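You operate a simulated robot arm through the tools that you are given. There is no shell and no other tool. Be economical: measure what you need, move in short steps, check, and stop when the job is done.

You are at the controls of a simulated robot arm. One attempt, no reset.

JOB
Put the purple slip pad on the yellow drip tray. Then turn the lance air dial to 3. Then put the white masterbatch jar on top of the long red label pack. Then take the mixing beaker and put it on top of the blue masterbatch sack. Then put the green masterbatch jar on top of the long blue label pack. Then put the rail wiper on the doser bench away on the service bench. Then fetch the brass press weight and set it on the work space of the assembly table. Then take the spare mandrel and put it on the service bench. Then open the doser hopper lid. Do these in the order given. Set down upright: white masterbatch jar, mixing beaker, green masterbatch jar, rail wiper, brass press weight, spare mandrel.

Only the result counts: the job must be done as asked and must still hold three seconds after the hand-in. Knocking over, shifting, dropping, spilling or breaking anything else fails it. Lids that push on must go on centred and level and be pressed home; caps that screw on are set level and turned clockwise until they are tight.

ROBOT AND FRAMES
A 7-joint arm with a two-finger parallel gripper on a trunk, on a base that drives. Base frame: it is fixed to the floor where the robot stands at the start and does not move with it; the origin is under the middle of the robot, x ahead of it, y to its left, z up. Units: m, degrees, N and s.
With the tool pointing down near the work surface it reaches from about 0.16 to 0.48 m from the robot's upright axis, wherever it stands. Its first joint turns from -166.0 to 166.0 degrees. Places, roughly: blue masterbatch sack [4.25, 3.5, 0.5]; brass press weight (5x5x6 cm) [-3.5, -3.2, 0.8]; doser hopper lid [4.2, 2.4, 1.2]; green masterbatch jar [4, 2.75, 0.75]; lance air dial [4.1, 1.2, 0.6]; long blue label pack [2, 3.25, 1]; long red label pack [2, 3.5, 1]; mixing beaker [4, 2.5, 0.25]; purple slip pad [0.75, 0, 1.25]; rail wiper (6x4x6 cm) [4.2, 2.7, 0.8]; service bench [1, -5.7, 0.9]; spare mandrel [-3.5, -4.75, 1]; white masterbatch jar [4, 2.5, 0.75]; work space of the assembly table [-3.5, -4.3, 0.8]; yellow drip tray (30x22x11 cm) [0.7, 0.3, 1.2]. Payload 3.43 kg.
Tool frame: the origin (TCP) lies between the finger pads and is the grasp point; the fingertips stand 0.034 m ahead of it; z points along the fingers, y is the line along which they close. The gripper opens to 0.128 m. The fingers are 0.024 m wide and 0.012 m thick; the gripper's body (0.048 by 0.13 m) begins 0.096 m behind the TCP.
Orientation is that of the tool frame in the base frame, as a unit quaternion [w, x, y, z]. With the fingers straight down and closing along the base's y, the tool's x points along the base's -x, its y along +y and its z along -z.

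CONTROLS
- The arm moves only by the tool drive_tool. Its arguments are lists of equal length, an entry for each row: "turn": the turn, a rotation vector about the base's x, y, z in units of 8 degrees (1.0 is 8 degrees), a list of three; "translation": the shift along the base's x, y, z in units of 50 mm (1.0 is 50 mm), a list of three; "fingers": the gripper command, from -1 (fully open) to 1 (shut), values between in proportion. In form: {"turn": [[rx, ry, rz], ...], "translation": [[dx, dy, dz], ...], "fingers": [fingers, ...]}. A call has 1 to 8 rows; each row shifts and turns the commanded pose from where the row before left it. A call with a number of a shift or a turn outside -1 to 1 is refused whole. A row lasts 0.2 s, in which the tool goes at most 0.05 m and 8.6 degrees; a call with a longer step from one row to the next is refused whole, and so is a gripper value outside its range. A pose out of reach is approached as far as the arm can. The call stops where the force on the tool passes 40 N (or 10 N more than at its start, if that is more) or the arm is blocked; 0.2 s more then pass. Each finger travels about 0.108 m/s and halts on what it meets, pressing with about 20 N; the grip force reading is that of the motor and also rises with nothing between the fingers. The clock runs only during rows and for 0.2 s after the last one: add rows that do not move to give the fingers time. It gives the time, the measured TCP pose, the force on the tool (base axes), the opening and the grip force at its end, in the units of the frame above (readings bear some noise), with the torque about the TCP (base axes, N m) and any sound that the robot's microphone picked up.
- Cameras (640 x 400 px; columns grow to the right, rows downward): "scene" is now at [0.0059, 0.1426, 1.5703]; the picture's right is [0.04, -1.00, 0.00], its down [-0.32, -0.01, -0.95] and it looks along [0.95, 0.04, -0.32] (base axes); focal length 267 px, centre (320, 200). "wrist" rides on the gripper at [0.076, -0.011, -0.16] in the tool frame; the picture's right is [0.15, 0.99, 0.00], its down [-0.88, 0.13, -0.46] and it looks along [-0.45, 0.07, 0.89] (tool axes); focal length 234 px, centre (320, 200). There is no depth. A picture from a camera that has moved, and an enlarged one, comes with that camera's place and axes in the base frame and with its lens.
- snapshot(camera): a new picture of that camera. The clock stands still meanwhile.
- move_column(by): slides the trunk up (or, below 0, down) by that many m; the arm and the scene camera ride with it, the base frame stays. It gives what a move gives, with no picture.
- drive_base(legs): drives the robot by 1 to 6 legs, each [ahead, left, turn to the left] in m, m and degrees, along the robot's own axes; the way and the turn of a leg run together, so that a leg with both is an arc; at most 1.5 m and 180 degrees a leg. The arm and the cameras ride along, it lands a little off, and it stops where it bumps. It gives what a move gives.
- aim_head(pan, tilt): turns the head with the scene camera to pan (to the left, within 86 degrees either way) and tilt (down, from -29 to 69), counted from straight ahead of the robot. It gives what a move gives.
- close_up(camera, box): a new picture of the part [left, top, right, bottom] of that camera's present view, enlarged. The clock stands still meanwhile.
- job_done(): hands the job in; it is judged then, once.

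Work in short steps. Places have to be worked out from the pictures, the camera data and where the tool is seen: move nearer, look again, correct. Check each grasp and each placing, and mend what went wrong. You have 483 turns and 216 pictures in all, those below and enlarged ones among them. Open the gripper and draw the arm clear of the work before you hand the job in, unless the task says otherwise; then end with one line.

The tools are called as a command line: name --argument value ..., lists and objects as JSON in quotes. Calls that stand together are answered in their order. drive_tool: Moves the arm, as the interface text tells. Its arguments: {"type":"object","properties":{"turn":{"type":"array"},"translation":{"type":"array"},"fingers":{"type":"array"}},"required":["turn","translation","fingers"]} The other tools are called the same way: move_column (by) slides the trunk up or down; drive_base (legs) drives the base; aim_head (pan, tilt) turns the head that bears the scene camera; snapshot (camera) takes a picture; close_up (camera, box) takes an enlarged picture of a part of a camera's view; job_done () hands the job in.

At the start:

```text
time_s: 0.0
tool_pos: [0.4212, -0.032, 1.4075]
tcp_rot: [-0.001, 0.0, 1.0, 0.001]
force: [-0.3, 0.3, 1.4]
torque: [0.01, 0.0, 0.0]
finger_gap: 0.1281
grip_force: 0.1
trunk travel left (down, up): [-0.25, 0.074]
robot x, y, heading: [0.0006, -0.0024, 0.0]
head pan, tilt: [2.5, 18.9]
```

scene: 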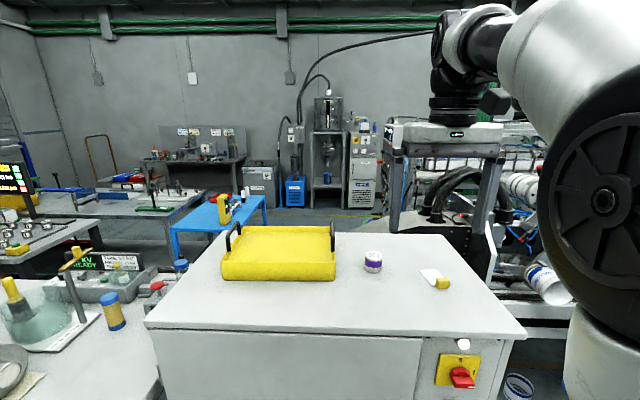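
wrist: 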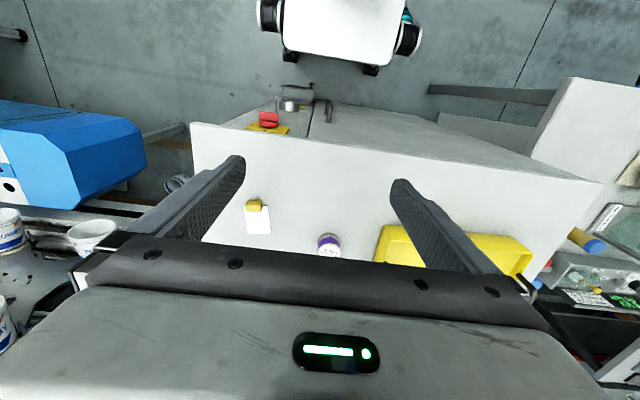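

The purple item appears near (0.67, 0.02) on a table about 1.14 high. I'll enlarge both views to identify it.

close_up --camera "scene" --box '[200, 200, 480, 375]'

close_up --camera "wrist" --box '[220, 180, 420, 305]'

```text
2.29 times, centred on (340, 288) of scene
camera zoom: at [0.0059, 0.1426, 1.5703], right [0.04, -1.0, 0.0], down [-0.32, -0.01, -0.95], along [0.95, 0.04, -0.32], focal length 609 px, centre (274, 0)
```

zoom: 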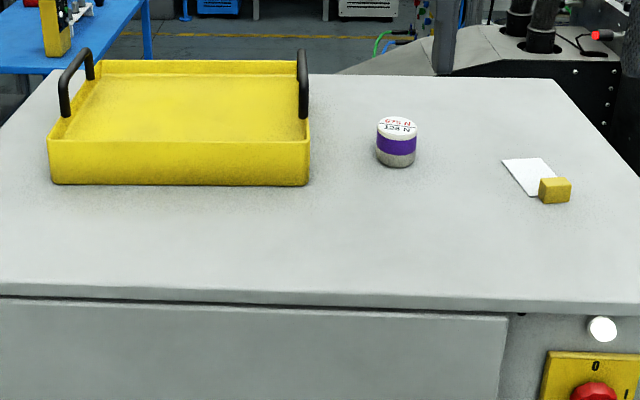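

```text
3.20 times, centred on (320, 242) of wrist
camera zoom: at [0.3448, -0.0434, 1.5656], right [-0.15, 0.99, 0.0], down [0.88, 0.13, 0.46], along [0.45, 0.07, -0.89], focal length 749 px, centre (320, 64)
```

zoom: 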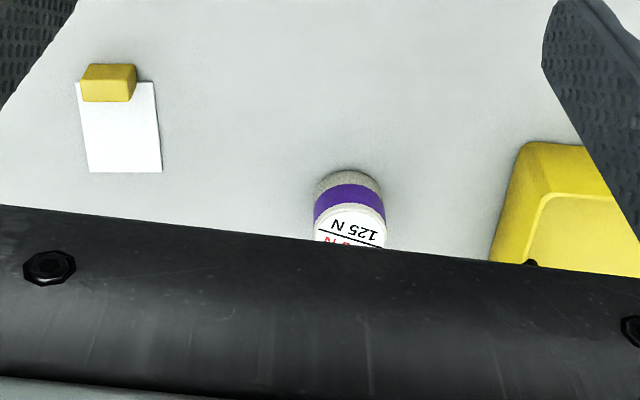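

The purple-banded puck carries a label with numbers; I'll read it closely.

close_up --camera "scene" --box '[350, 240, 398, 270]'

close_up --camera "scene" --box '[0, 60, 320, 260]'

close_up --camera "scene" --box '[120, 70, 420, 257]'

```text
13.33 times, centred on (374, 255) of scene
camera zoom: at [0.0059, 0.1426, 1.5703], right [0.04, -1.0, 0.0], down [-0.32, -0.01, -0.95], along [0.95, 0.04, -0.32], focal length 3555 px, centre (-400, -533)
```

zoom: 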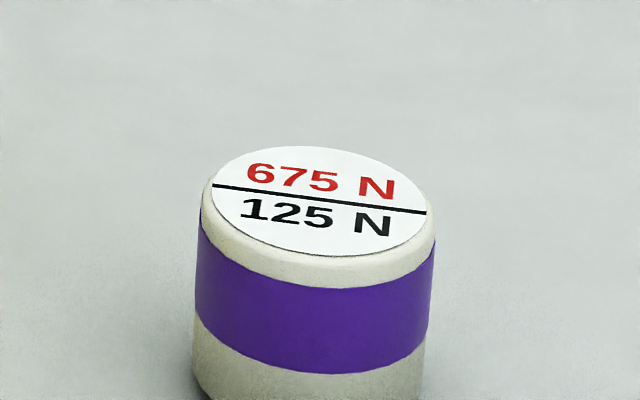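

```text
2.00 times, centred on (160, 160) of scene
camera zoom: at [0.0059, 0.1426, 1.5703], right [0.04, -1.0, 0.0], down [-0.32, -0.01, -0.95], along [0.95, 0.04, -0.32], focal length 533 px, centre (640, 280)
```

zoom: 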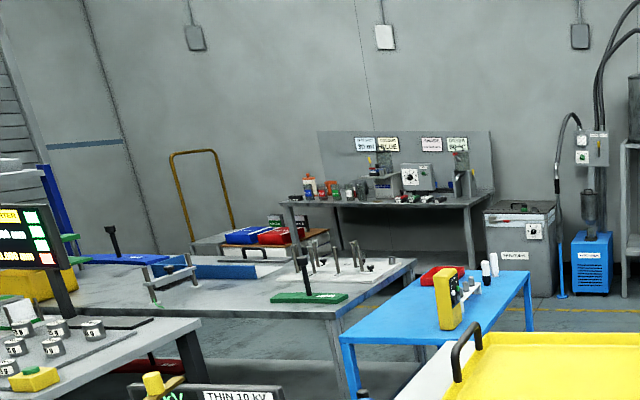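

```text
2.13 times, centred on (270, 164) of scene
camera zoom: at [0.0059, 0.1426, 1.5703], right [0.04, -1.0, 0.0], down [-0.32, -0.01, -0.95], along [0.95, 0.04, -0.32], focal length 569 px, centre (427, 278)
```

zoom: 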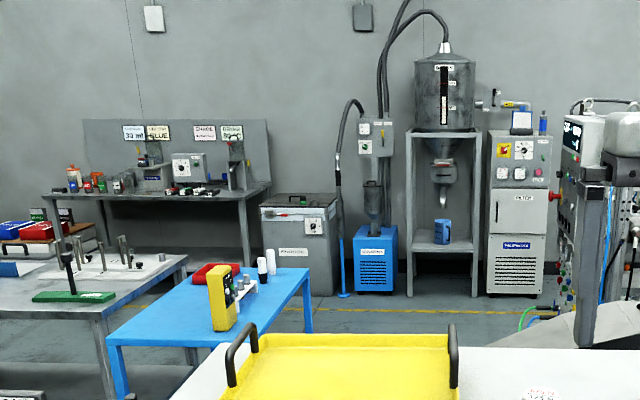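

The pad is about 49 mm wide, its centre near (0.67, 0.02), on a table about 1.15 high. That's out of reach, so I drive nearer, in front of a spot between pad and tray.

drive_base --legs '[[0.0, 0.11, 0], [0.2, 0, 0]]'

snapshot --camera "wrist"

snapshot --camera "scene"

```text
time_s: 2.3
tool_pos: [0.46, 0.0751, 1.4056]
tcp_rot: [0.0, 0.004, 1.0, 0.0]
force: [-0.3, 0.8, 0.3]
torque: [0.01, 0.0, 0.01]
finger_gap: 0.1279
grip_force: 0.1
trunk travel left (down, up): [-0.25, 0.074]
robot x, y, heading: [0.0365, 0.1084, -0.5]
head pan, tilt: [2.5, 18.9]
stopped in leg 2: the robot was blocked; the commanded pose is now the measured one
```

```text
208 pictures are left
camera wrist: at [0.3842, 0.0644, 1.5646], right [-0.14, 0.99, 0.0], down [0.88, 0.12, 0.45], along [0.45, 0.06, -0.89], focal length 234 px, centre (320, 200)
```

wrist: 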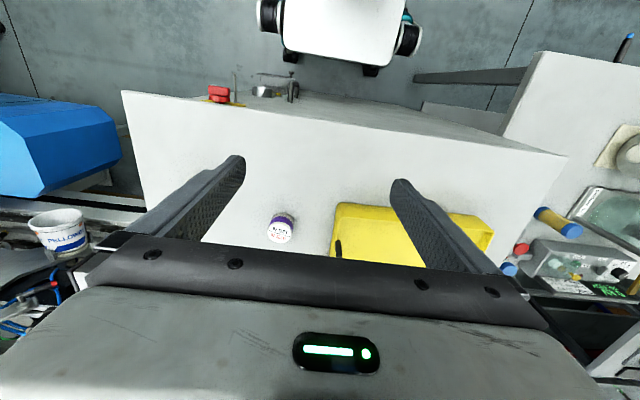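

```text
207 pictures are left
camera scene: at [0.0452, 0.2526, 1.5704], right [0.04, -1.0, 0.0], down [-0.32, -0.01, -0.95], along [0.95, 0.04, -0.32], focal length 267 px, centre (320, 200)
```

scene: 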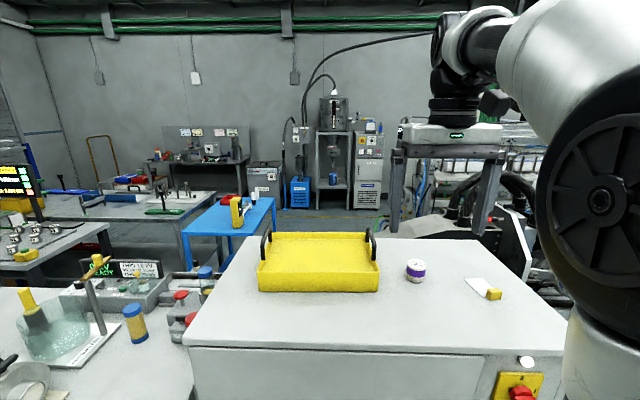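

The base is blocked at x≈0.04 by the table front, so a straight-down grasp won't reach. I'll test the reach with the tool tilted forward about 40°.

drive_tool --turn '[[0, -1, 0], [0, -1, 0], [0, -1, 0], [0, -1, 0], [0, -1, 0], [0, -0.5, 0], [0, 0, 0]]' --translation '[[0.4, -0.2, -0.2], [0.4, -0.2, -0.2], [0.4, -0.2, -0.2], [0.4, -0.2, -0.2], [0.4, -0.2, -0.2], [0.4, 0, 0], [0, 0, 0]]' --fingers '[-1, -1, -1, -1, -1, -1, -1]'

snapshot --camera "wrist"

snapshot --camera "scene"

```text
time_s: 3.9
tool_pos: [0.581, 0.0258, 1.3548]
tcp_rot: [0.373, 0.003, 0.928, 0.0]
force: [-0.3, -0.6, 1.0]
torque: [0.03, 0.04, -0.01]
finger_gap: 0.1279
grip_force: 0.1
trunk travel left (down, up): [-0.25, 0.074]
robot x, y, heading: [0.0391, 0.1101, -0.3]
head pan, tilt: [2.5, 18.9]
```

```text
206 pictures are left
camera wrist: at [0.4148, 0.0149, 1.4166], right [-0.1, 0.99, -0.1], down [0.32, 0.13, 0.94], along [0.94, 0.06, -0.33], focal length 234 px, centre (320, 200)
```

wrist: 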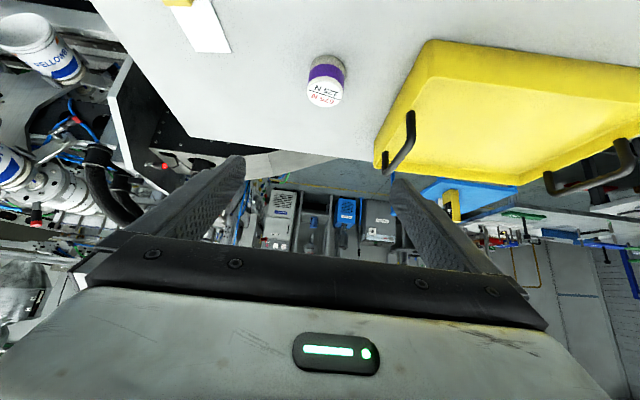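

```text
205 pictures are left
camera scene: at [0.0461, 0.2528, 1.5703], right [0.04, -1.0, 0.0], down [-0.32, -0.01, -0.95], along [0.95, 0.04, -0.32], focal length 267 px, centre (320, 200)
```

scene: 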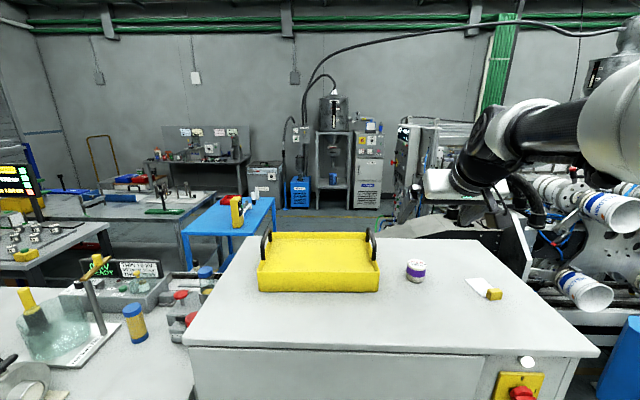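

The tilt (44°) works and extends the reach. The pad centre comes out as about (0.668, 0.024, 1.16), so I approach it with the gripper half open.

drive_tool --turn '[[0, 0, 0], [0, 0, 0], [0, 0, 0], [0, 0, 0]]' --translation '[[0, 0, -0.8], [0.1, 0, -0.8], [0.2, 0, -0.8], [0, 0, 0]]' --fingers '[-0.4, -0.4, -0.4, -0.4]'

snapshot --camera "wrist"

close_up --camera "scene" --box '[320, 180, 560, 330]'

```text
time_s: 4.9
tool_pos: [0.5964, 0.0257, 1.2343]
tcp_rot: [0.373, 0.004, 0.928, 0.0]
force: [0.8, 0.5, 0.3]
torque: [-0.01, 0.02, 0.02]
finger_gap: 0.0897
grip_force: 0.2
trunk travel left (down, up): [-0.25, 0.074]
robot x, y, heading: [0.0413, 0.1101, -0.2]
head pan, tilt: [2.5, 18.9]
```

```text
204 pictures are left
camera wrist: at [0.4308, 0.015, 1.2962], right [-0.1, 0.99, -0.1], down [0.32, 0.12, 0.94], along [0.94, 0.06, -0.33], focal length 234 px, centre (320, 200)
```

wrist: 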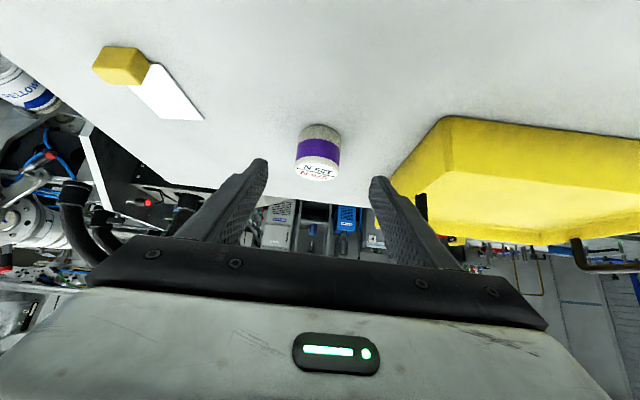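

```text
2.67 times, centred on (440, 255) of scene
camera zoom: at [0.0462, 0.2527, 1.5703], right [0.04, -1.0, 0.0], down [-0.32, -0.01, -0.95], along [0.95, 0.04, -0.32], focal length 711 px, centre (0, 53)
```

zoom: 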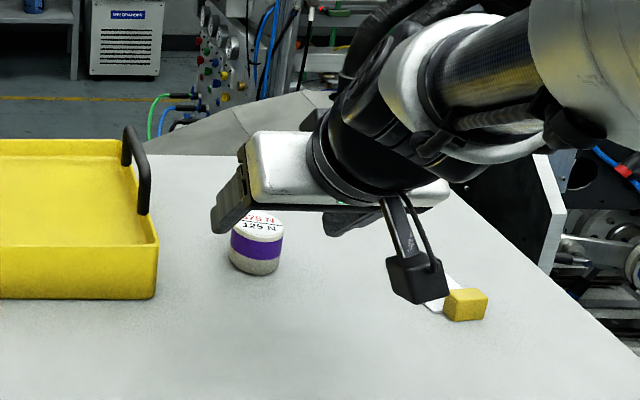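

The pad is on line (y≈0.022, table ≈1.138, pad top ≈1.19). Advance diagonally onto it and close.

drive_tool --turn '[[0, 0, 0], [0, 0, 0], [0, 0, 0], [0, 0, 0]]' --translation '[[0.5, -0.05, -0.4], [0.5, 0, -0.4], [0.42, 0, -0.34], [0, 0, 0]]' --fingers '[-0.4, -0.4, -0.4, -0.4]'

snapshot --camera "wrist"

```text
time_s: 5.9
tool_pos: [0.669, 0.0238, 1.1784]
tcp_rot: [0.374, 0.003, 0.928, 0.0]
force: [0.4, 0.2, 0.3]
torque: [0.0, -0.03, 0.01]
finger_gap: 0.0898
grip_force: 0.0
trunk travel left (down, up): [-0.25, 0.074]
robot x, y, heading: [0.0387, 0.1102, -0.4]
head pan, tilt: [2.5, 18.9]
```

```text
202 pictures are left
camera wrist: at [0.5031, 0.0128, 1.2406], right [-0.1, 0.99, -0.1], down [0.32, 0.13, 0.94], along [0.94, 0.06, -0.33], focal length 234 px, centre (320, 200)
```

wrist: 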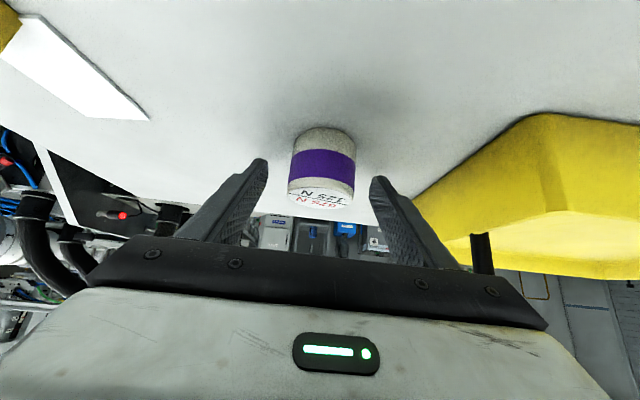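

The pad sits between the fingers at the right depth. I close on it.

drive_tool --turn '[[0, 0, 0], [0, 0, 0], [0, 0, 0], [0, 0, 0]]' --translation '[[0, 0, -0.07], [0, 0, 0], [0, 0, 0], [0, 0, 0]]' --fingers '[-0.4, 1, 1, 1]'

drive_tool --turn '[[0, 0, 0], [0, 0, 0], [0, 0, 0], [0, 0, 0], [0, 0, 0]]' --translation '[[0, 0, 0.3], [0, 0, 0.7], [0, 0, 0.7], [0, 0, 0.5], [0, 0, 0]]' --fingers '[1, 1, 1, 1, 1]'

snapshot --camera "wrist"

snapshot --camera "scene"

```text
time_s: 6.9
tool_pos: [0.6683, 0.0229, 1.1748]
tcp_rot: [0.373, 0.003, 0.928, 0.001]
force: [0.4, -0.1, 0.5]
torque: [0.05, -0.01, -0.05]
finger_gap: 0.0465
grip_force: 20.1
trunk travel left (down, up): [-0.25, 0.074]
robot x, y, heading: [0.0411, 0.1088, -0.4]
head pan, tilt: [2.5, 18.9]
```

```text
time_s: 8.1
tool_pos: [0.6667, 0.0229, 1.2846]
tcp_rot: [0.373, 0.003, 0.928, 0.001]
force: [-0.1, -0.4, -1.2]
torque: [0.01, 0.0, 0.01]
finger_gap: 0.0467
grip_force: 20.1
trunk travel left (down, up): [-0.25, 0.074]
robot x, y, heading: [0.0384, 0.1115, -0.4]
head pan, tilt: [2.5, 18.9]
```

```text
201 pictures are left
camera wrist: at [0.5009, 0.0129, 1.3463], right [-0.1, 0.99, -0.1], down [0.32, 0.12, 0.94], along [0.94, 0.06, -0.33], focal length 234 px, centre (320, 200)
```

wrist: 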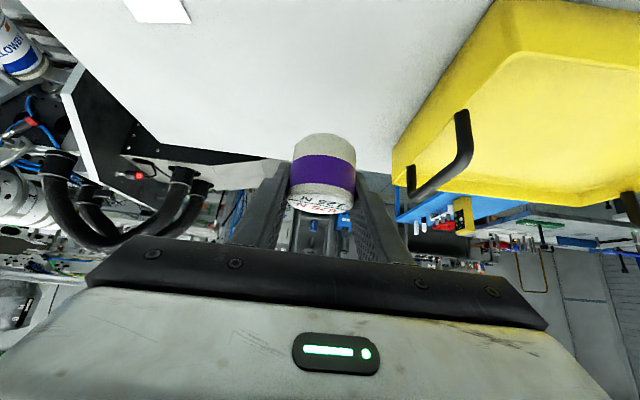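

```text
200 pictures are left
camera scene: at [0.046, 0.2528, 1.5703], right [0.04, -1.0, 0.0], down [-0.32, -0.01, -0.95], along [0.95, 0.04, -0.32], focal length 267 px, centre (320, 200)
```

scene: 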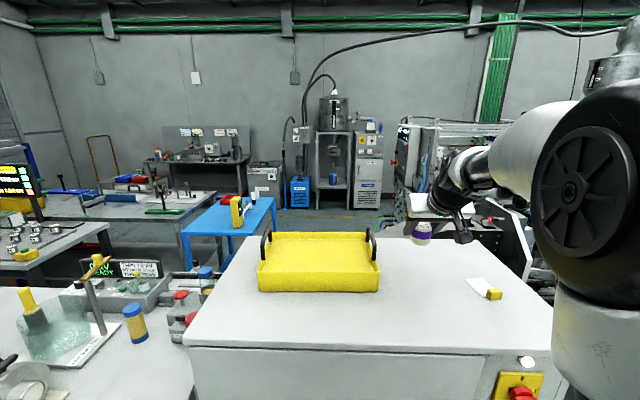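

Pad is held. The tray spans x 0.61–0.83, y 0.13–0.43; I lift over the handle and carry to about (0.675, 0.215).

drive_tool --turn '[[0, 0, 0], [0, 0, 0], [0, 0, 0], [0, 0, 0], [0, 0, 0], [0, 0, 0], [0, 0, 0]]' --translation '[[0, 0, 0.7], [0, 0, 0.5], [0, 0.9, 0], [0.1, 1, 0], [0.05, 1, 0], [0, 0.9, 0], [0, 0, 0]]' --fingers '[1, 1, 1, 1, 1, 1, 1]'

snapshot --camera "wrist"

close_up --camera "scene" --box '[220, 180, 460, 330]'

```text
refused: row 4 steps farther than a row can; nothing moved
```

```text
199 pictures are left
camera wrist: at [0.5009, 0.0129, 1.3463], right [-0.1, 0.99, -0.1], down [0.32, 0.12, 0.94], along [0.94, 0.06, -0.33], focal length 234 px, centre (320, 200)
```

wrist: 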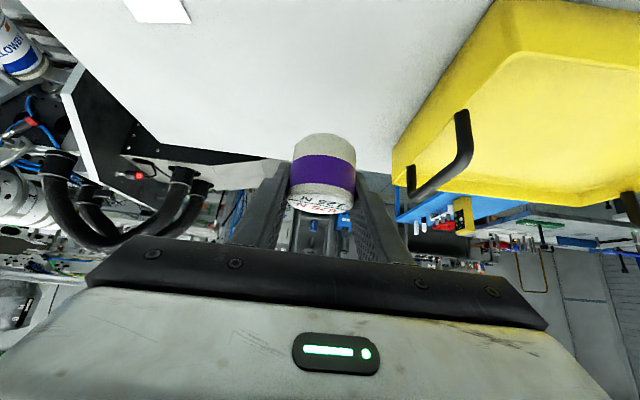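

```text
2.67 times, centred on (340, 255) of scene
camera zoom: at [0.046, 0.2528, 1.5703], right [0.04, -1.0, 0.0], down [-0.32, -0.01, -0.95], along [0.95, 0.04, -0.32], focal length 711 px, centre (267, 53)
```

zoom: 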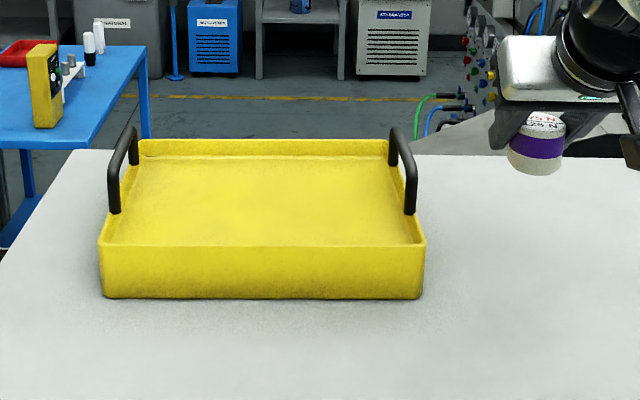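

The step was over the row limit; I repeat with smaller steps.

drive_tool --turn '[[0, 0, 0], [0, 0, 0], [0, 0, 0], [0, 0, 0], [0, 0, 0], [0, 0, 0], [0, 0, 0]]' --translation '[[0, 0, 0.6], [0, 0, 0.6], [0, 0.9, 0], [0.1, 0.95, 0], [0.1, 0.95, 0], [0, 0.9, 0], [0, 0, 0]]' --fingers '[1, 1, 1, 1, 1, 1, 1]'

snapshot --camera "wrist"

close_up --camera "scene" --box '[220, 180, 460, 330]'

```text
time_s: 9.7
tool_pos: [0.6768, 0.2082, 1.3412]
tcp_rot: [0.373, 0.003, 0.928, 0.001]
force: [0.0, -0.2, -1.4]
torque: [0.01, -0.05, -0.02]
finger_gap: 0.0468
grip_force: 19.5
trunk travel left (down, up): [-0.25, 0.074]
robot x, y, heading: [0.0424, 0.1115, -0.2]
head pan, tilt: [2.5, 18.9]
```

```text
197 pictures are left
camera wrist: at [0.5108, 0.1974, 1.4036], right [-0.1, 0.99, -0.1], down [0.32, 0.13, 0.94], along [0.94, 0.06, -0.33], focal length 234 px, centre (320, 200)
```

wrist: 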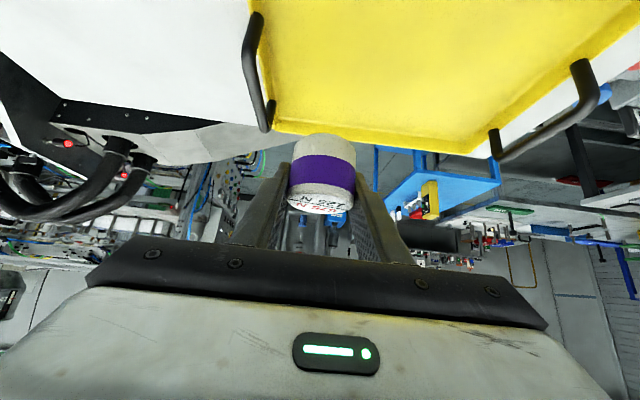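

```text
2.67 times, centred on (340, 255) of scene
camera zoom: at [0.046, 0.253, 1.5703], right [0.04, -1.0, 0.0], down [-0.32, -0.01, -0.95], along [0.95, 0.04, -0.32], focal length 711 px, centre (267, 53)
```

zoom: 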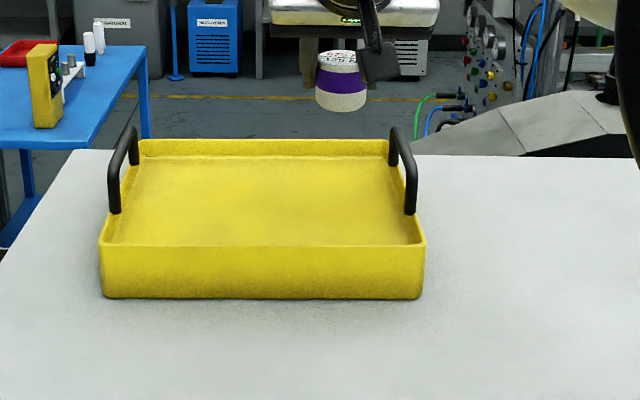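

Shift a bit further inward and lower in steps, watching force.

drive_tool --turn '[[0, 0, 0], [0, 0, 0], [0, 0, 0], [0, 0, 0]]' --translation '[[0.2, 0.6, 0], [0, 0, -0.8], [0, 0, -0.8], [0, 0, 0]]' --fingers '[1, 1, 1, 1]'

close_up --camera "scene" --box '[220, 180, 460, 330]'

snapshot --camera "wrist"

```text
time_s: 10.7
tool_pos: [0.6877, 0.2361, 1.2626]
tcp_rot: [0.373, 0.003, 0.928, 0.001]
force: [0.5, -0.3, -2.2]
torque: [-0.01, 0.0, -0.01]
finger_gap: 0.0468
grip_force: 19.6
trunk travel left (down, up): [-0.25, 0.074]
robot x, y, heading: [0.0397, 0.1106, -0.4]
head pan, tilt: [2.5, 18.9]
```

```text
2.67 times, centred on (340, 255) of scene
camera zoom: at [0.0462, 0.2529, 1.5703], right [0.04, -1.0, 0.0], down [-0.32, -0.01, -0.95], along [0.95, 0.04, -0.32], focal length 711 px, centre (267, 53)
```

zoom: 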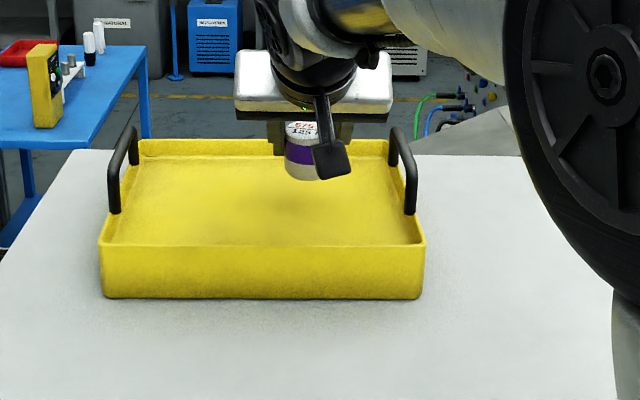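

```text
194 pictures are left
camera wrist: at [0.5225, 0.2263, 1.3244], right [-0.1, 0.99, -0.1], down [0.32, 0.13, 0.94], along [0.94, 0.06, -0.33], focal length 234 px, centre (320, 200)
```

wrist: 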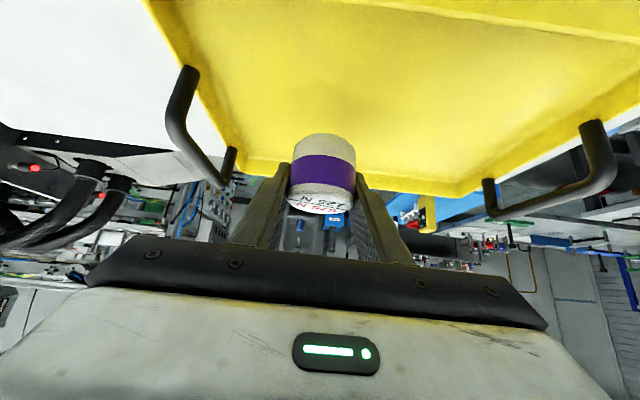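

Well placed over the tray interior; lower slowly until contact.

drive_tool --turn '[[0, 0, 0], [0, 0, 0], [0, 0, 0], [0, 0, 0], [0, 0, 0]]' --translation '[[0, 0, -0.2], [0, 0, -0.2], [0, 0, -0.2], [0, 0, -0.2], [0, 0, 0]]' --fingers '[1, 1, 1, 1, 1]'

snapshot --camera "wrist"

```text
time_s: 11.9
tool_pos: [0.6862, 0.2375, 1.2243]
tcp_rot: [0.373, 0.003, 0.928, 0.001]
force: [-0.4, 0.9, -1.4]
torque: [0.0, -0.03, 0.0]
finger_gap: 0.0465
grip_force: 20.0
trunk travel left (down, up): [-0.25, 0.074]
robot x, y, heading: [0.0436, 0.1125, 0.0]
head pan, tilt: [2.5, 18.9]
```

```text
193 pictures are left
camera wrist: at [0.522, 0.2271, 1.2869], right [-0.1, 0.99, -0.1], down [0.32, 0.13, 0.94], along [0.94, 0.06, -0.33], focal length 234 px, centre (320, 200)
```

wrist: 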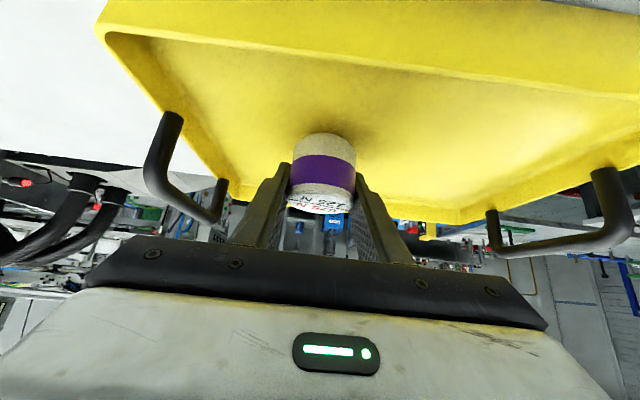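

No contact yet; keep lowering.

drive_tool --turn '[[0, 0, 0], [0, 0, 0], [0, 0, 0], [0, 0, 0], [0, 0, 0], [0, 0, 0]]' --translation '[[0, 0, -0.1], [0, 0, -0.1], [0, 0, -0.1], [0, 0, -0.1], [0, 0, -0.1], [0, 0, 0]]' --fingers '[1, 1, 1, 1, 1, 1]'

snapshot --camera "wrist"

```text
time_s: 13.3
tool_pos: [0.6874, 0.2382, 1.2074]
tcp_rot: [0.381, 0.004, 0.925, 0.002]
force: [2.9, -3.2, 39.4]
torque: [-0.79, -0.08, -0.04]
finger_gap: 0.0467
grip_force: 19.6
trunk travel left (down, up): [-0.25, 0.074]
robot x, y, heading: [0.0393, 0.1073, -0.4]
head pan, tilt: [2.5, 18.9]
```

```text
192 pictures are left
camera wrist: at [0.5208, 0.2268, 1.2677], right [-0.1, 0.99, -0.1], down [0.31, 0.12, 0.94], along [0.95, 0.07, -0.31], focal length 234 px, centre (320, 200)
```

wrist: 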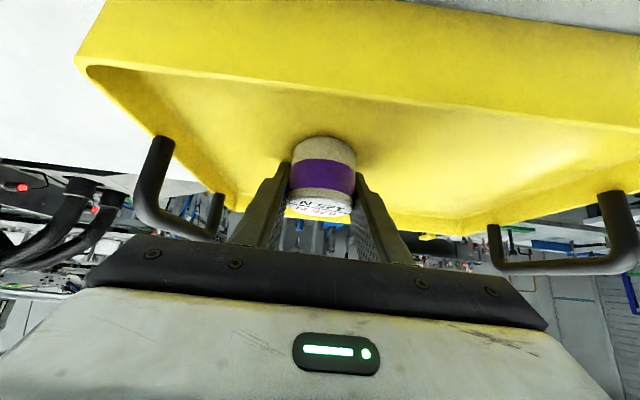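

Contact at TCP z≈1.207. I relieve the pressure and open.

drive_tool --turn '[[0, 0, 0], [0, 0, 0]]' --translation '[[0, 0, 0.12], [0, 0, 0]]' --fingers '[1, 1]'

```text
time_s: 13.9
tool_pos: [0.6878, 0.2365, 1.2084]
tcp_rot: [0.375, 0.003, 0.927, 0.001]
force: [6.3, -2.8, 23.3]
torque: [-0.72, -0.61, 0.37]
finger_gap: 0.0469
grip_force: 19.8
trunk travel left (down, up): [-0.25, 0.074]
robot x, y, heading: [0.042, 0.1094, -0.1]
head pan, tilt: [2.5, 18.9]
```

drive_tool --turn '[[0, 0, 0], [0, 0, 0], [0, 0, 0], [0, 0, 0]]' --translation '[[0, 0, 0.06], [0, 0, 0], [0, 0, 0], [0, 0, 0]]' --fingers '[1, 1, -0.4, -0.4]'

snapshot --camera "wrist"

```text
time_s: 14.9
tool_pos: [0.6849, 0.2373, 1.2088]
tcp_rot: [0.373, 0.003, 0.928, 0.001]
force: [-4.3, 5.9, 14.8]
torque: [-0.47, -0.16, 0.05]
finger_gap: 0.0862
grip_force: 0.0
trunk travel left (down, up): [-0.25, 0.074]
robot x, y, heading: [0.0376, 0.1091, -0.4]
head pan, tilt: [2.5, 18.9]
```

```text
191 pictures are left
camera wrist: at [0.5199, 0.2282, 1.2707], right [-0.1, 0.99, -0.1], down [0.32, 0.13, 0.94], along [0.94, 0.06, -0.33], focal length 234 px, centre (320, 200)
```

wrist: 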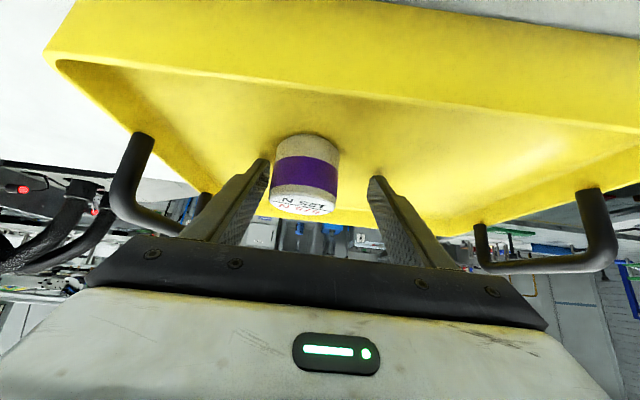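

Fingers opened and the pad is free. I lift away straight up and check the tray's position.

drive_tool --turn '[[0, 0, 0], [0, 0, 0], [0, 0, 0], [0, 0, 0], [0, 0, 0]]' --translation '[[0, 0, 0.2], [0, 0, 0.5], [0, 0, 0.8], [0, 0, 0.9], [0, 0, 0]]' --fingers '[-0.4, -0.4, -0.4, -0.4, -0.4]'

snapshot --camera "wrist"

close_up --camera "scene" --box '[220, 180, 460, 330]'

```text
time_s: 16.1
tool_pos: [0.6874, 0.236, 1.3289]
tcp_rot: [0.373, 0.002, 0.928, 0.002]
force: [-0.4, 0.0, 0.1]
torque: [-0.02, -0.02, -0.01]
finger_gap: 0.0896
grip_force: 0.0
trunk travel left (down, up): [-0.25, 0.074]
robot x, y, heading: [0.0384, 0.1144, -0.2]
head pan, tilt: [2.5, 18.9]
```

```text
190 pictures are left
camera wrist: at [0.5221, 0.2265, 1.3895], right [-0.1, 0.99, -0.1], down [0.32, 0.12, 0.94], along [0.94, 0.06, -0.33], focal length 234 px, centre (320, 200)
```

wrist: 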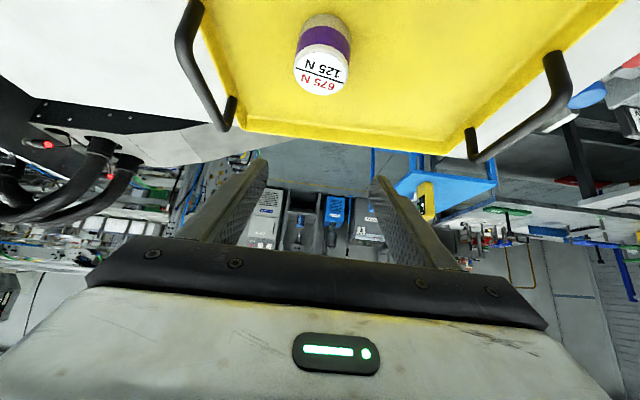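

```text
2.67 times, centred on (340, 255) of scene
camera zoom: at [0.0459, 0.2528, 1.5703], right [0.04, -1.0, 0.0], down [-0.32, -0.01, -0.95], along [0.95, 0.04, -0.32], focal length 711 px, centre (267, 53)
```

zoom: 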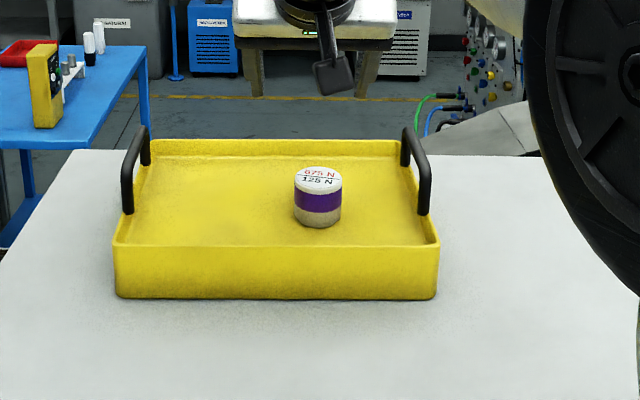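

The pad stands in the tray (the tray crept about 15 mm, still flat). Next I back away, fold the arm and survey the room.

drive_base --legs '[[-0.4, 0, 0]]'

drive_tool --turn '[[0, 1, 0], [0, 1, 0], [0, 1, 0], [0, 1, 0], [0, 1, 0], [0, 0.5, 0], [0, 0, 0]]' --translation '[[-0.6, -0.5, 0.2], [-0.6, -0.5, 0.2], [-0.6, -0.5, 0.2], [-0.6, -0.5, 0.2], [-0.6, -0.3, 0.2], [-0.6, 0, 0.2], [0, 0, 0]]' --fingers '[-0.4, -0.4, -0.4, -0.4, -0.4, -0.4, -0.4]'

aim_head --pan 70 --tilt 20

snapshot --camera "scene"

aim_head --pan -50 --tilt 20

snapshot --camera "scene"

aim_head --pan 20 --tilt 20

snapshot --camera "scene"

```text
time_s: 18.6
tool_pos: [0.2848, 0.2383, 1.3276]
tcp_rot: [0.375, 0.006, 0.927, -0.001]
force: [-0.8, -0.2, 0.7]
torque: [-0.01, 0.02, -0.03]
finger_gap: 0.0897
grip_force: 0.0
trunk travel left (down, up): [-0.25, 0.074]
robot x, y, heading: [-0.3614, 0.1146, -0.5]
head pan, tilt: [2.5, 18.9]
```

```text
time_s: 20.2
tool_pos: [0.1017, 0.1213, 1.3867]
tcp_rot: [-0.001, 0.004, 1.0, -0.001]
force: [0.5, -0.7, -0.7]
torque: [-0.01, -0.01, 0.02]
finger_gap: 0.0896
grip_force: 0.0
trunk travel left (down, up): [-0.25, 0.074]
robot x, y, heading: [-0.3652, 0.1111, -0.4]
head pan, tilt: [2.5, 18.9]
```

```text
time_s: 21.6
tool_pos: [0.1022, 0.1233, 1.3865]
tcp_rot: [-0.002, 0.005, 1.0, -0.001]
force: [0.4, 0.2, 0.3]
torque: [-0.01, 0.01, -0.01]
finger_gap: 0.0896
grip_force: 0.1
trunk travel left (down, up): [-0.25, 0.074]
robot x, y, heading: [-0.3619, 0.112, -0.5]
head pan, tilt: [70.0, 20.0]
```

```text
188 pictures are left
camera scene: at [-0.4179, 0.3399, 1.5685], right [0.94, -0.35, 0.0], down [-0.12, -0.32, -0.94], along [0.33, 0.88, -0.34], focal length 267 px, centre (320, 200)
```

scene: 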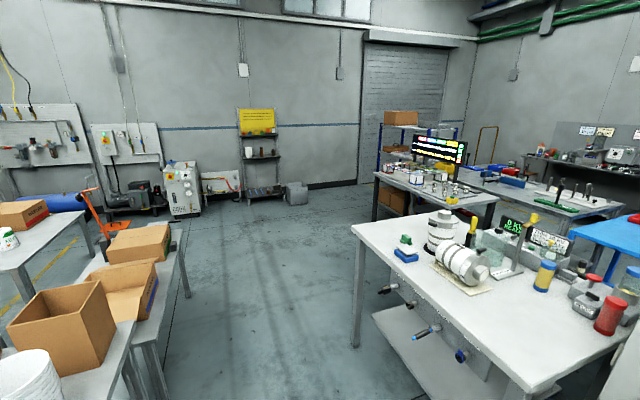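

```text
time_s: 23.6
tool_pos: [0.1014, 0.1241, 1.3861]
tcp_rot: [-0.002, 0.004, 1.0, -0.002]
force: [0.2, 0.7, 0.3]
torque: [0.0, -0.03, 0.02]
finger_gap: 0.0895
grip_force: 0.1
trunk travel left (down, up): [-0.25, 0.074]
robot x, y, heading: [-0.3631, 0.1137, -0.7]
head pan, tilt: [-50.0, 20.0]
```

```text
187 pictures are left
camera scene: at [-0.3914, 0.1808, 1.5685], right [-0.77, -0.64, 0.0], down [-0.22, 0.26, -0.94], along [0.6, -0.73, -0.34], focal length 267 px, centre (320, 200)
```

scene: 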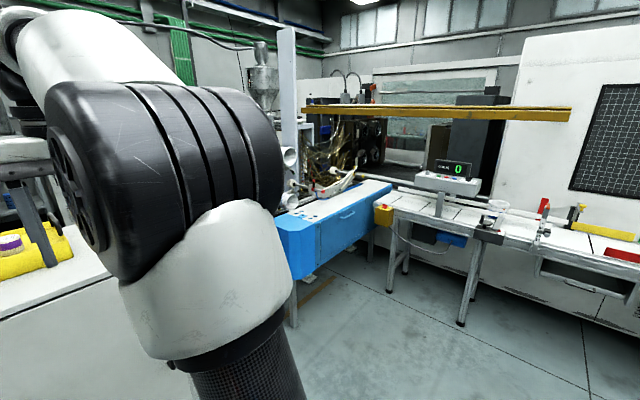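

```text
time_s: 25.0
tool_pos: [0.1028, 0.123, 1.3864]
tcp_rot: [-0.002, 0.005, 1.0, -0.002]
force: [1.0, -0.8, -0.1]
torque: [0.01, 0.0, -0.02]
finger_gap: 0.0896
grip_force: 0.0
trunk travel left (down, up): [-0.25, 0.074]
robot x, y, heading: [-0.3626, 0.113, -0.4]
head pan, tilt: [20.0, 20.0]
```

```text
186 pictures are left
camera scene: at [-0.3628, 0.2836, 1.5685], right [0.33, -0.94, 0.0], down [-0.32, -0.11, -0.94], along [0.89, 0.31, -0.34], focal length 267 px, centre (320, 200)
```

scene: 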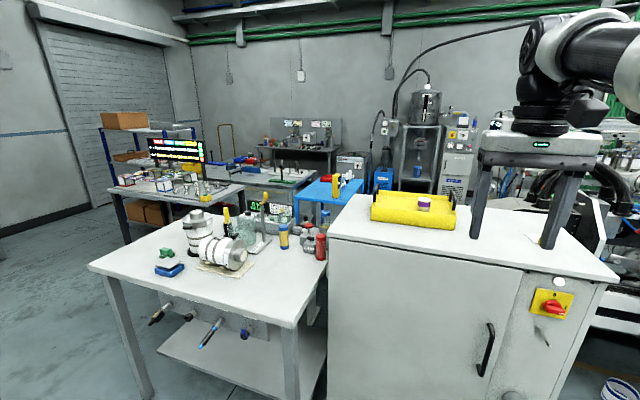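

The way leads left around the front bench (its left end near y≈1.57). I strafe left in the aisle, then look again.

drive_base --legs '[[0, 1.2, 0], [0, 0.9, 0]]'

aim_head --pan 12 --tilt 22

snapshot --camera "scene"

```text
time_s: 45.8
tool_pos: [0.1399, 2.2501, 1.3861]
tcp_rot: [-0.001, 0.013, 1.0, -0.002]
force: [-0.7, 0.0, 0.4]
torque: [0.0, 0.0, 0.03]
finger_gap: 0.0897
grip_force: 0.0
trunk travel left (down, up): [-0.25, 0.074]
robot x, y, heading: [-0.3243, 2.248, -1.7]
head pan, tilt: [20.0, 20.0]
```

```text
time_s: 46.4
tool_pos: [0.1401, 2.2512, 1.3866]
tcp_rot: [-0.002, 0.013, 1.0, -0.002]
force: [0.2, -0.9, 0.1]
torque: [0.0, -0.03, 0.01]
finger_gap: 0.0895
grip_force: 0.2
trunk travel left (down, up): [-0.25, 0.074]
robot x, y, heading: [-0.3268, 2.2487, -1.6]
head pan, tilt: [12.0, 22.0]
```

```text
185 pictures are left
camera scene: at [-0.3195, 2.4063, 1.5653], right [0.18, -0.98, 0.0], down [-0.37, -0.07, -0.93], along [0.91, 0.17, -0.37], focal length 267 px, centre (320, 200)
```

scene: 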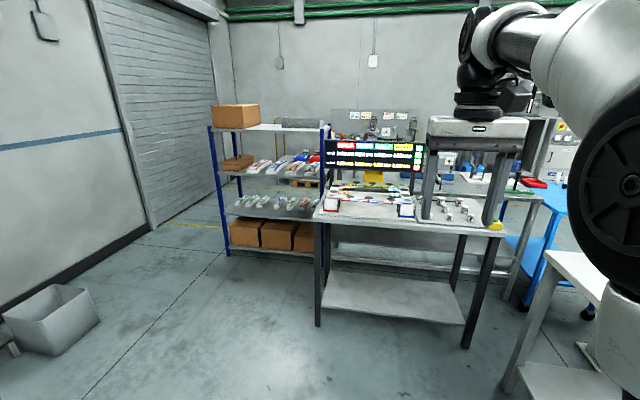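

The rack with label packs stands at x≈1.84–2.2, y≈2.8–3.8; the aisle beyond it is at y≈4.3. I drive to an open spot left of the display table and look again.

drive_base --legs '[[0, 0, 1.6], [0, 1.2, 0], [1.1, 0, 0]]'

snapshot --camera "scene"

aim_head --pan 50 --tilt 25

snapshot --camera "scene"

```text
time_s: 63.8
tool_pos: [1.2327, 3.4399, 1.3862]
tcp_rot: [-0.001, 0.011, 1.0, -0.001]
force: [1.0, 0.0, -0.4]
torque: [0.01, 0.0, -0.03]
finger_gap: 0.0896
grip_force: 0.0
trunk travel left (down, up): [-0.25, 0.074]
robot x, y, heading: [0.7681, 3.4359, -1.1]
head pan, tilt: [12.0, 22.0]
```

```text
184 pictures are left
camera scene: at [0.773, 3.5945, 1.5653], right [0.19, -0.98, 0.0], down [-0.37, -0.07, -0.93], along [0.91, 0.17, -0.37], focal length 267 px, centre (320, 200)
```

scene: 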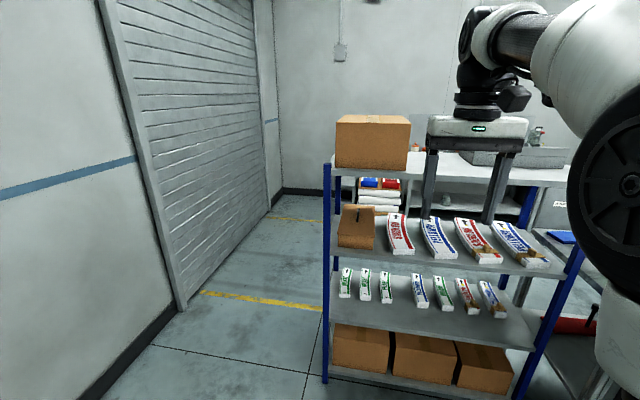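

```text
time_s: 64.8
tool_pos: [1.2326, 3.4401, 1.3864]
tcp_rot: [-0.002, 0.011, 1.0, -0.001]
force: [0.3, -0.6, -0.8]
torque: [0.0, -0.02, -0.01]
finger_gap: 0.0895
grip_force: 0.1
trunk travel left (down, up): [-0.25, 0.074]
robot x, y, heading: [0.7649, 3.4391, -1.2]
head pan, tilt: [50.0, 25.0]
```

```text
183 pictures are left
camera scene: at [0.7426, 3.6465, 1.5604], right [0.75, -0.66, 0.0], down [-0.28, -0.32, -0.91], along [0.6, 0.68, -0.42], focal length 267 px, centre (320, 200)
```

scene: 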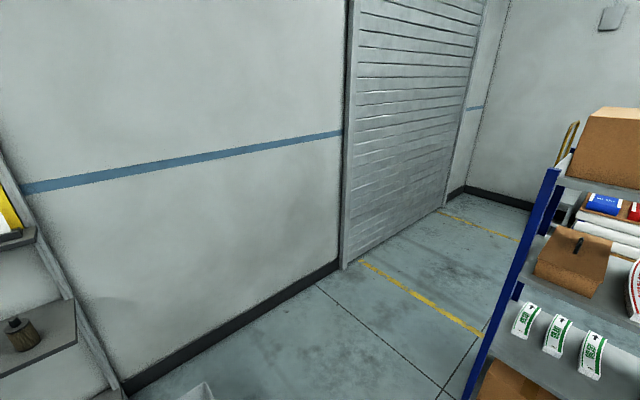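

The packs are on the middle shelf. I enlarge them to tell which are the long red and long blue ones.

aim_head --pan -5 --tilt 25

close_up --camera "scene" --box '[160, 130, 480, 330]'

close_up --camera "scene" --box '[240, 160, 400, 260]'

```text
time_s: 66.0
tool_pos: [1.2329, 3.4393, 1.3857]
tcp_rot: [-0.002, 0.011, 1.0, -0.001]
force: [-0.3, 0.3, 0.2]
torque: [0.01, 0.02, 0.02]
finger_gap: 0.0898
grip_force: 0.0
trunk travel left (down, up): [-0.25, 0.074]
robot x, y, heading: [0.7655, 3.4347, -1.4]
head pan, tilt: [-5.0, 25.0]
```

```text
2.00 times, centred on (320, 230) of scene
camera zoom: at [0.7733, 3.5672, 1.5604], right [-0.11, -0.99, 0.0], down [-0.42, 0.05, -0.91], along [0.9, -0.1, -0.42], focal length 533 px, centre (320, 140)
```

zoom: 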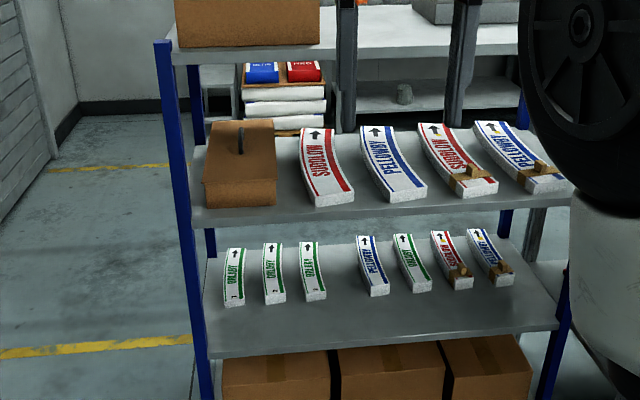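

```text
4.00 times, centred on (320, 210) of scene
camera zoom: at [0.7733, 3.5672, 1.5604], right [-0.11, -0.99, 0.0], down [-0.42, 0.05, -0.91], along [0.9, -0.1, -0.42], focal length 1066 px, centre (320, 160)
```

zoom: 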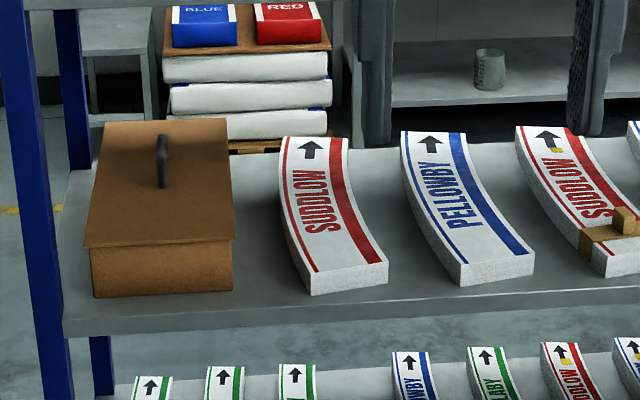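

The plain SUDDLOW pack (y≈3.42) is the long red one and the plain PELLOWBY pack (y≈3.24) the long blue one. I tuck the arm in before passing the rack.

drive_tool --turn '[[0, 0, 0], [0, 0, 0], [0, 0, 0], [0, 0, 0], [0, 0, 0]]' --translation '[[-0.8, 0, 0.2], [-0.8, 0, 0.2], [-0.8, 0, 0.2], [-0.8, 0, 0.2], [0, 0, 0]]' --fingers '[-0.4, -0.4, -0.4, -0.4, -0.4]'

drive_base --legs '[[0, 0, 1.3], [0.56, 0, 0], [0, 1.0, 0]]'

aim_head --pan 0 --tilt 30

snapshot --camera "scene"

```text
time_s: 67.2
tool_pos: [1.0732, 3.4402, 1.4262]
tcp_rot: [-0.002, 0.012, 1.0, -0.001]
force: [-0.8, 0.0, 0.3]
torque: [0.02, -0.03, 0.01]
finger_gap: 0.0897
grip_force: 0.1
trunk travel left (down, up): [-0.25, 0.074]
robot x, y, heading: [0.7659, 3.4337, -1.5]
head pan, tilt: [-5.0, 25.0]
```

```text
time_s: 80.4
tool_pos: [1.642, 4.4514, 1.4257]
tcp_rot: [-0.001, -0.001, 1.0, -0.002]
force: [0.0, 0.0, -1.2]
torque: [0.02, 0.01, -0.03]
finger_gap: 0.0898
grip_force: 0.0
trunk travel left (down, up): [-0.25, 0.074]
robot x, y, heading: [1.3372, 4.4383, 0.2]
head pan, tilt: [-5.0, 25.0]
```

```text
time_s: 81.1
tool_pos: [1.6417, 4.4515, 1.4263]
tcp_rot: [-0.001, -0.001, 1.0, -0.002]
force: [0.2, -0.1, 0.2]
torque: [0.03, 0.0, 0.03]
finger_gap: 0.0897
grip_force: 0.0
trunk travel left (down, up): [-0.25, 0.074]
robot x, y, heading: [1.3316, 4.439, 0.4]
head pan, tilt: [0.0, 30.0]
```

```text
180 pictures are left
camera scene: at [1.3374, 4.5792, 1.5525], right [0.0, -1.0, 0.0], down [-0.5, 0.0, -0.87], along [0.87, 0.0, -0.5], focal length 267 px, centre (320, 200)
```

scene: 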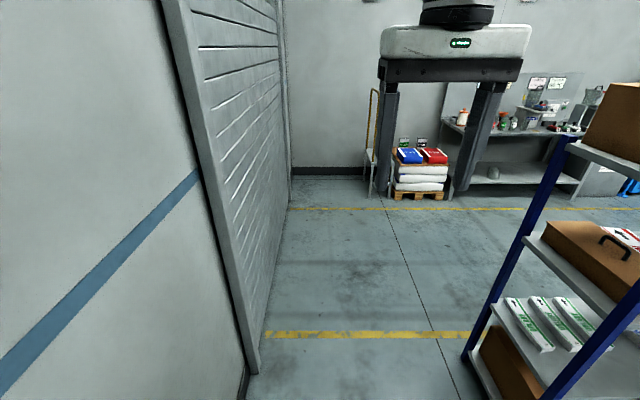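

The lane ahead is clear; drive past the rack and look to the right.

drive_base --legs '[[1.4, 0, 0]]'

aim_head --pan -60 --tilt 25

snapshot --camera "scene"

aim_head --pan -25 --tilt 25

snapshot --camera "scene"

```text
time_s: 88.0
tool_pos: [3.0291, 4.4351, 1.4256]
tcp_rot: [-0.001, 0.008, 1.0, -0.002]
force: [0.4, 0.6, 0.8]
torque: [0.03, -0.01, -0.02]
finger_gap: 0.0894
grip_force: 0.1
trunk travel left (down, up): [-0.25, 0.074]
robot x, y, heading: [2.7212, 4.4316, -0.9]
head pan, tilt: [0.0, 30.0]
```

```text
time_s: 89.3
tool_pos: [3.0287, 4.4356, 1.4268]
tcp_rot: [-0.002, 0.008, 1.0, -0.002]
force: [0.0, -0.5, -1.0]
torque: [0.02, -0.02, -0.01]
finger_gap: 0.0895
grip_force: 0.1
trunk travel left (down, up): [-0.25, 0.074]
robot x, y, heading: [2.7253, 4.4309, -0.8]
head pan, tilt: [-60.0, 25.0]
```

```text
179 pictures are left
camera scene: at [2.7242, 4.5473, 1.5549], right [-0.25, -0.97, 0.0], down [-0.46, 0.12, -0.88], along [0.85, -0.22, -0.48], focal length 267 px, centre (320, 200)
```

scene: 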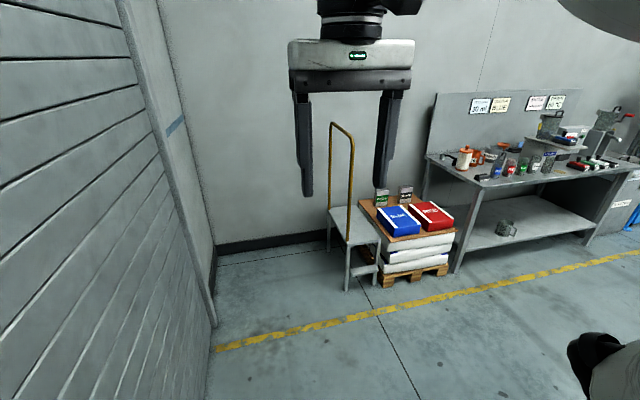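

```text
time_s: 90.3
tool_pos: [3.0285, 4.4364, 1.4266]
tcp_rot: [-0.001, 0.008, 1.0, -0.003]
force: [-0.4, 0.1, -0.2]
torque: [0.03, 0.0, 0.04]
finger_gap: 0.0899
grip_force: 0.0
trunk travel left (down, up): [-0.25, 0.074]
robot x, y, heading: [2.7235, 4.4266, -0.8]
head pan, tilt: [-25.0, 25.0]
```

```text
178 pictures are left
camera scene: at [2.7243, 4.5471, 1.5556], right [-0.25, -0.97, 0.0], down [-0.45, 0.12, -0.88], along [0.85, -0.22, -0.47], focal length 267 px, centre (320, 200)
```

scene: 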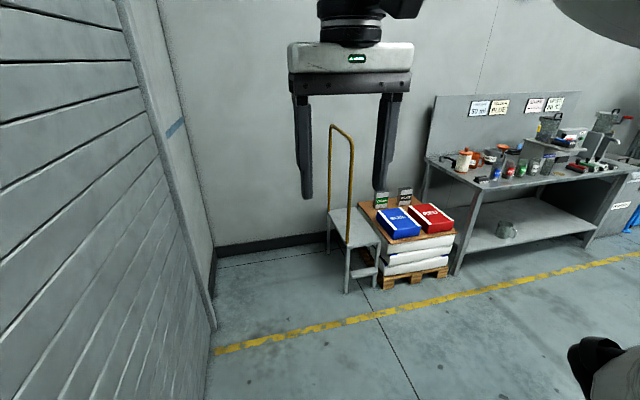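

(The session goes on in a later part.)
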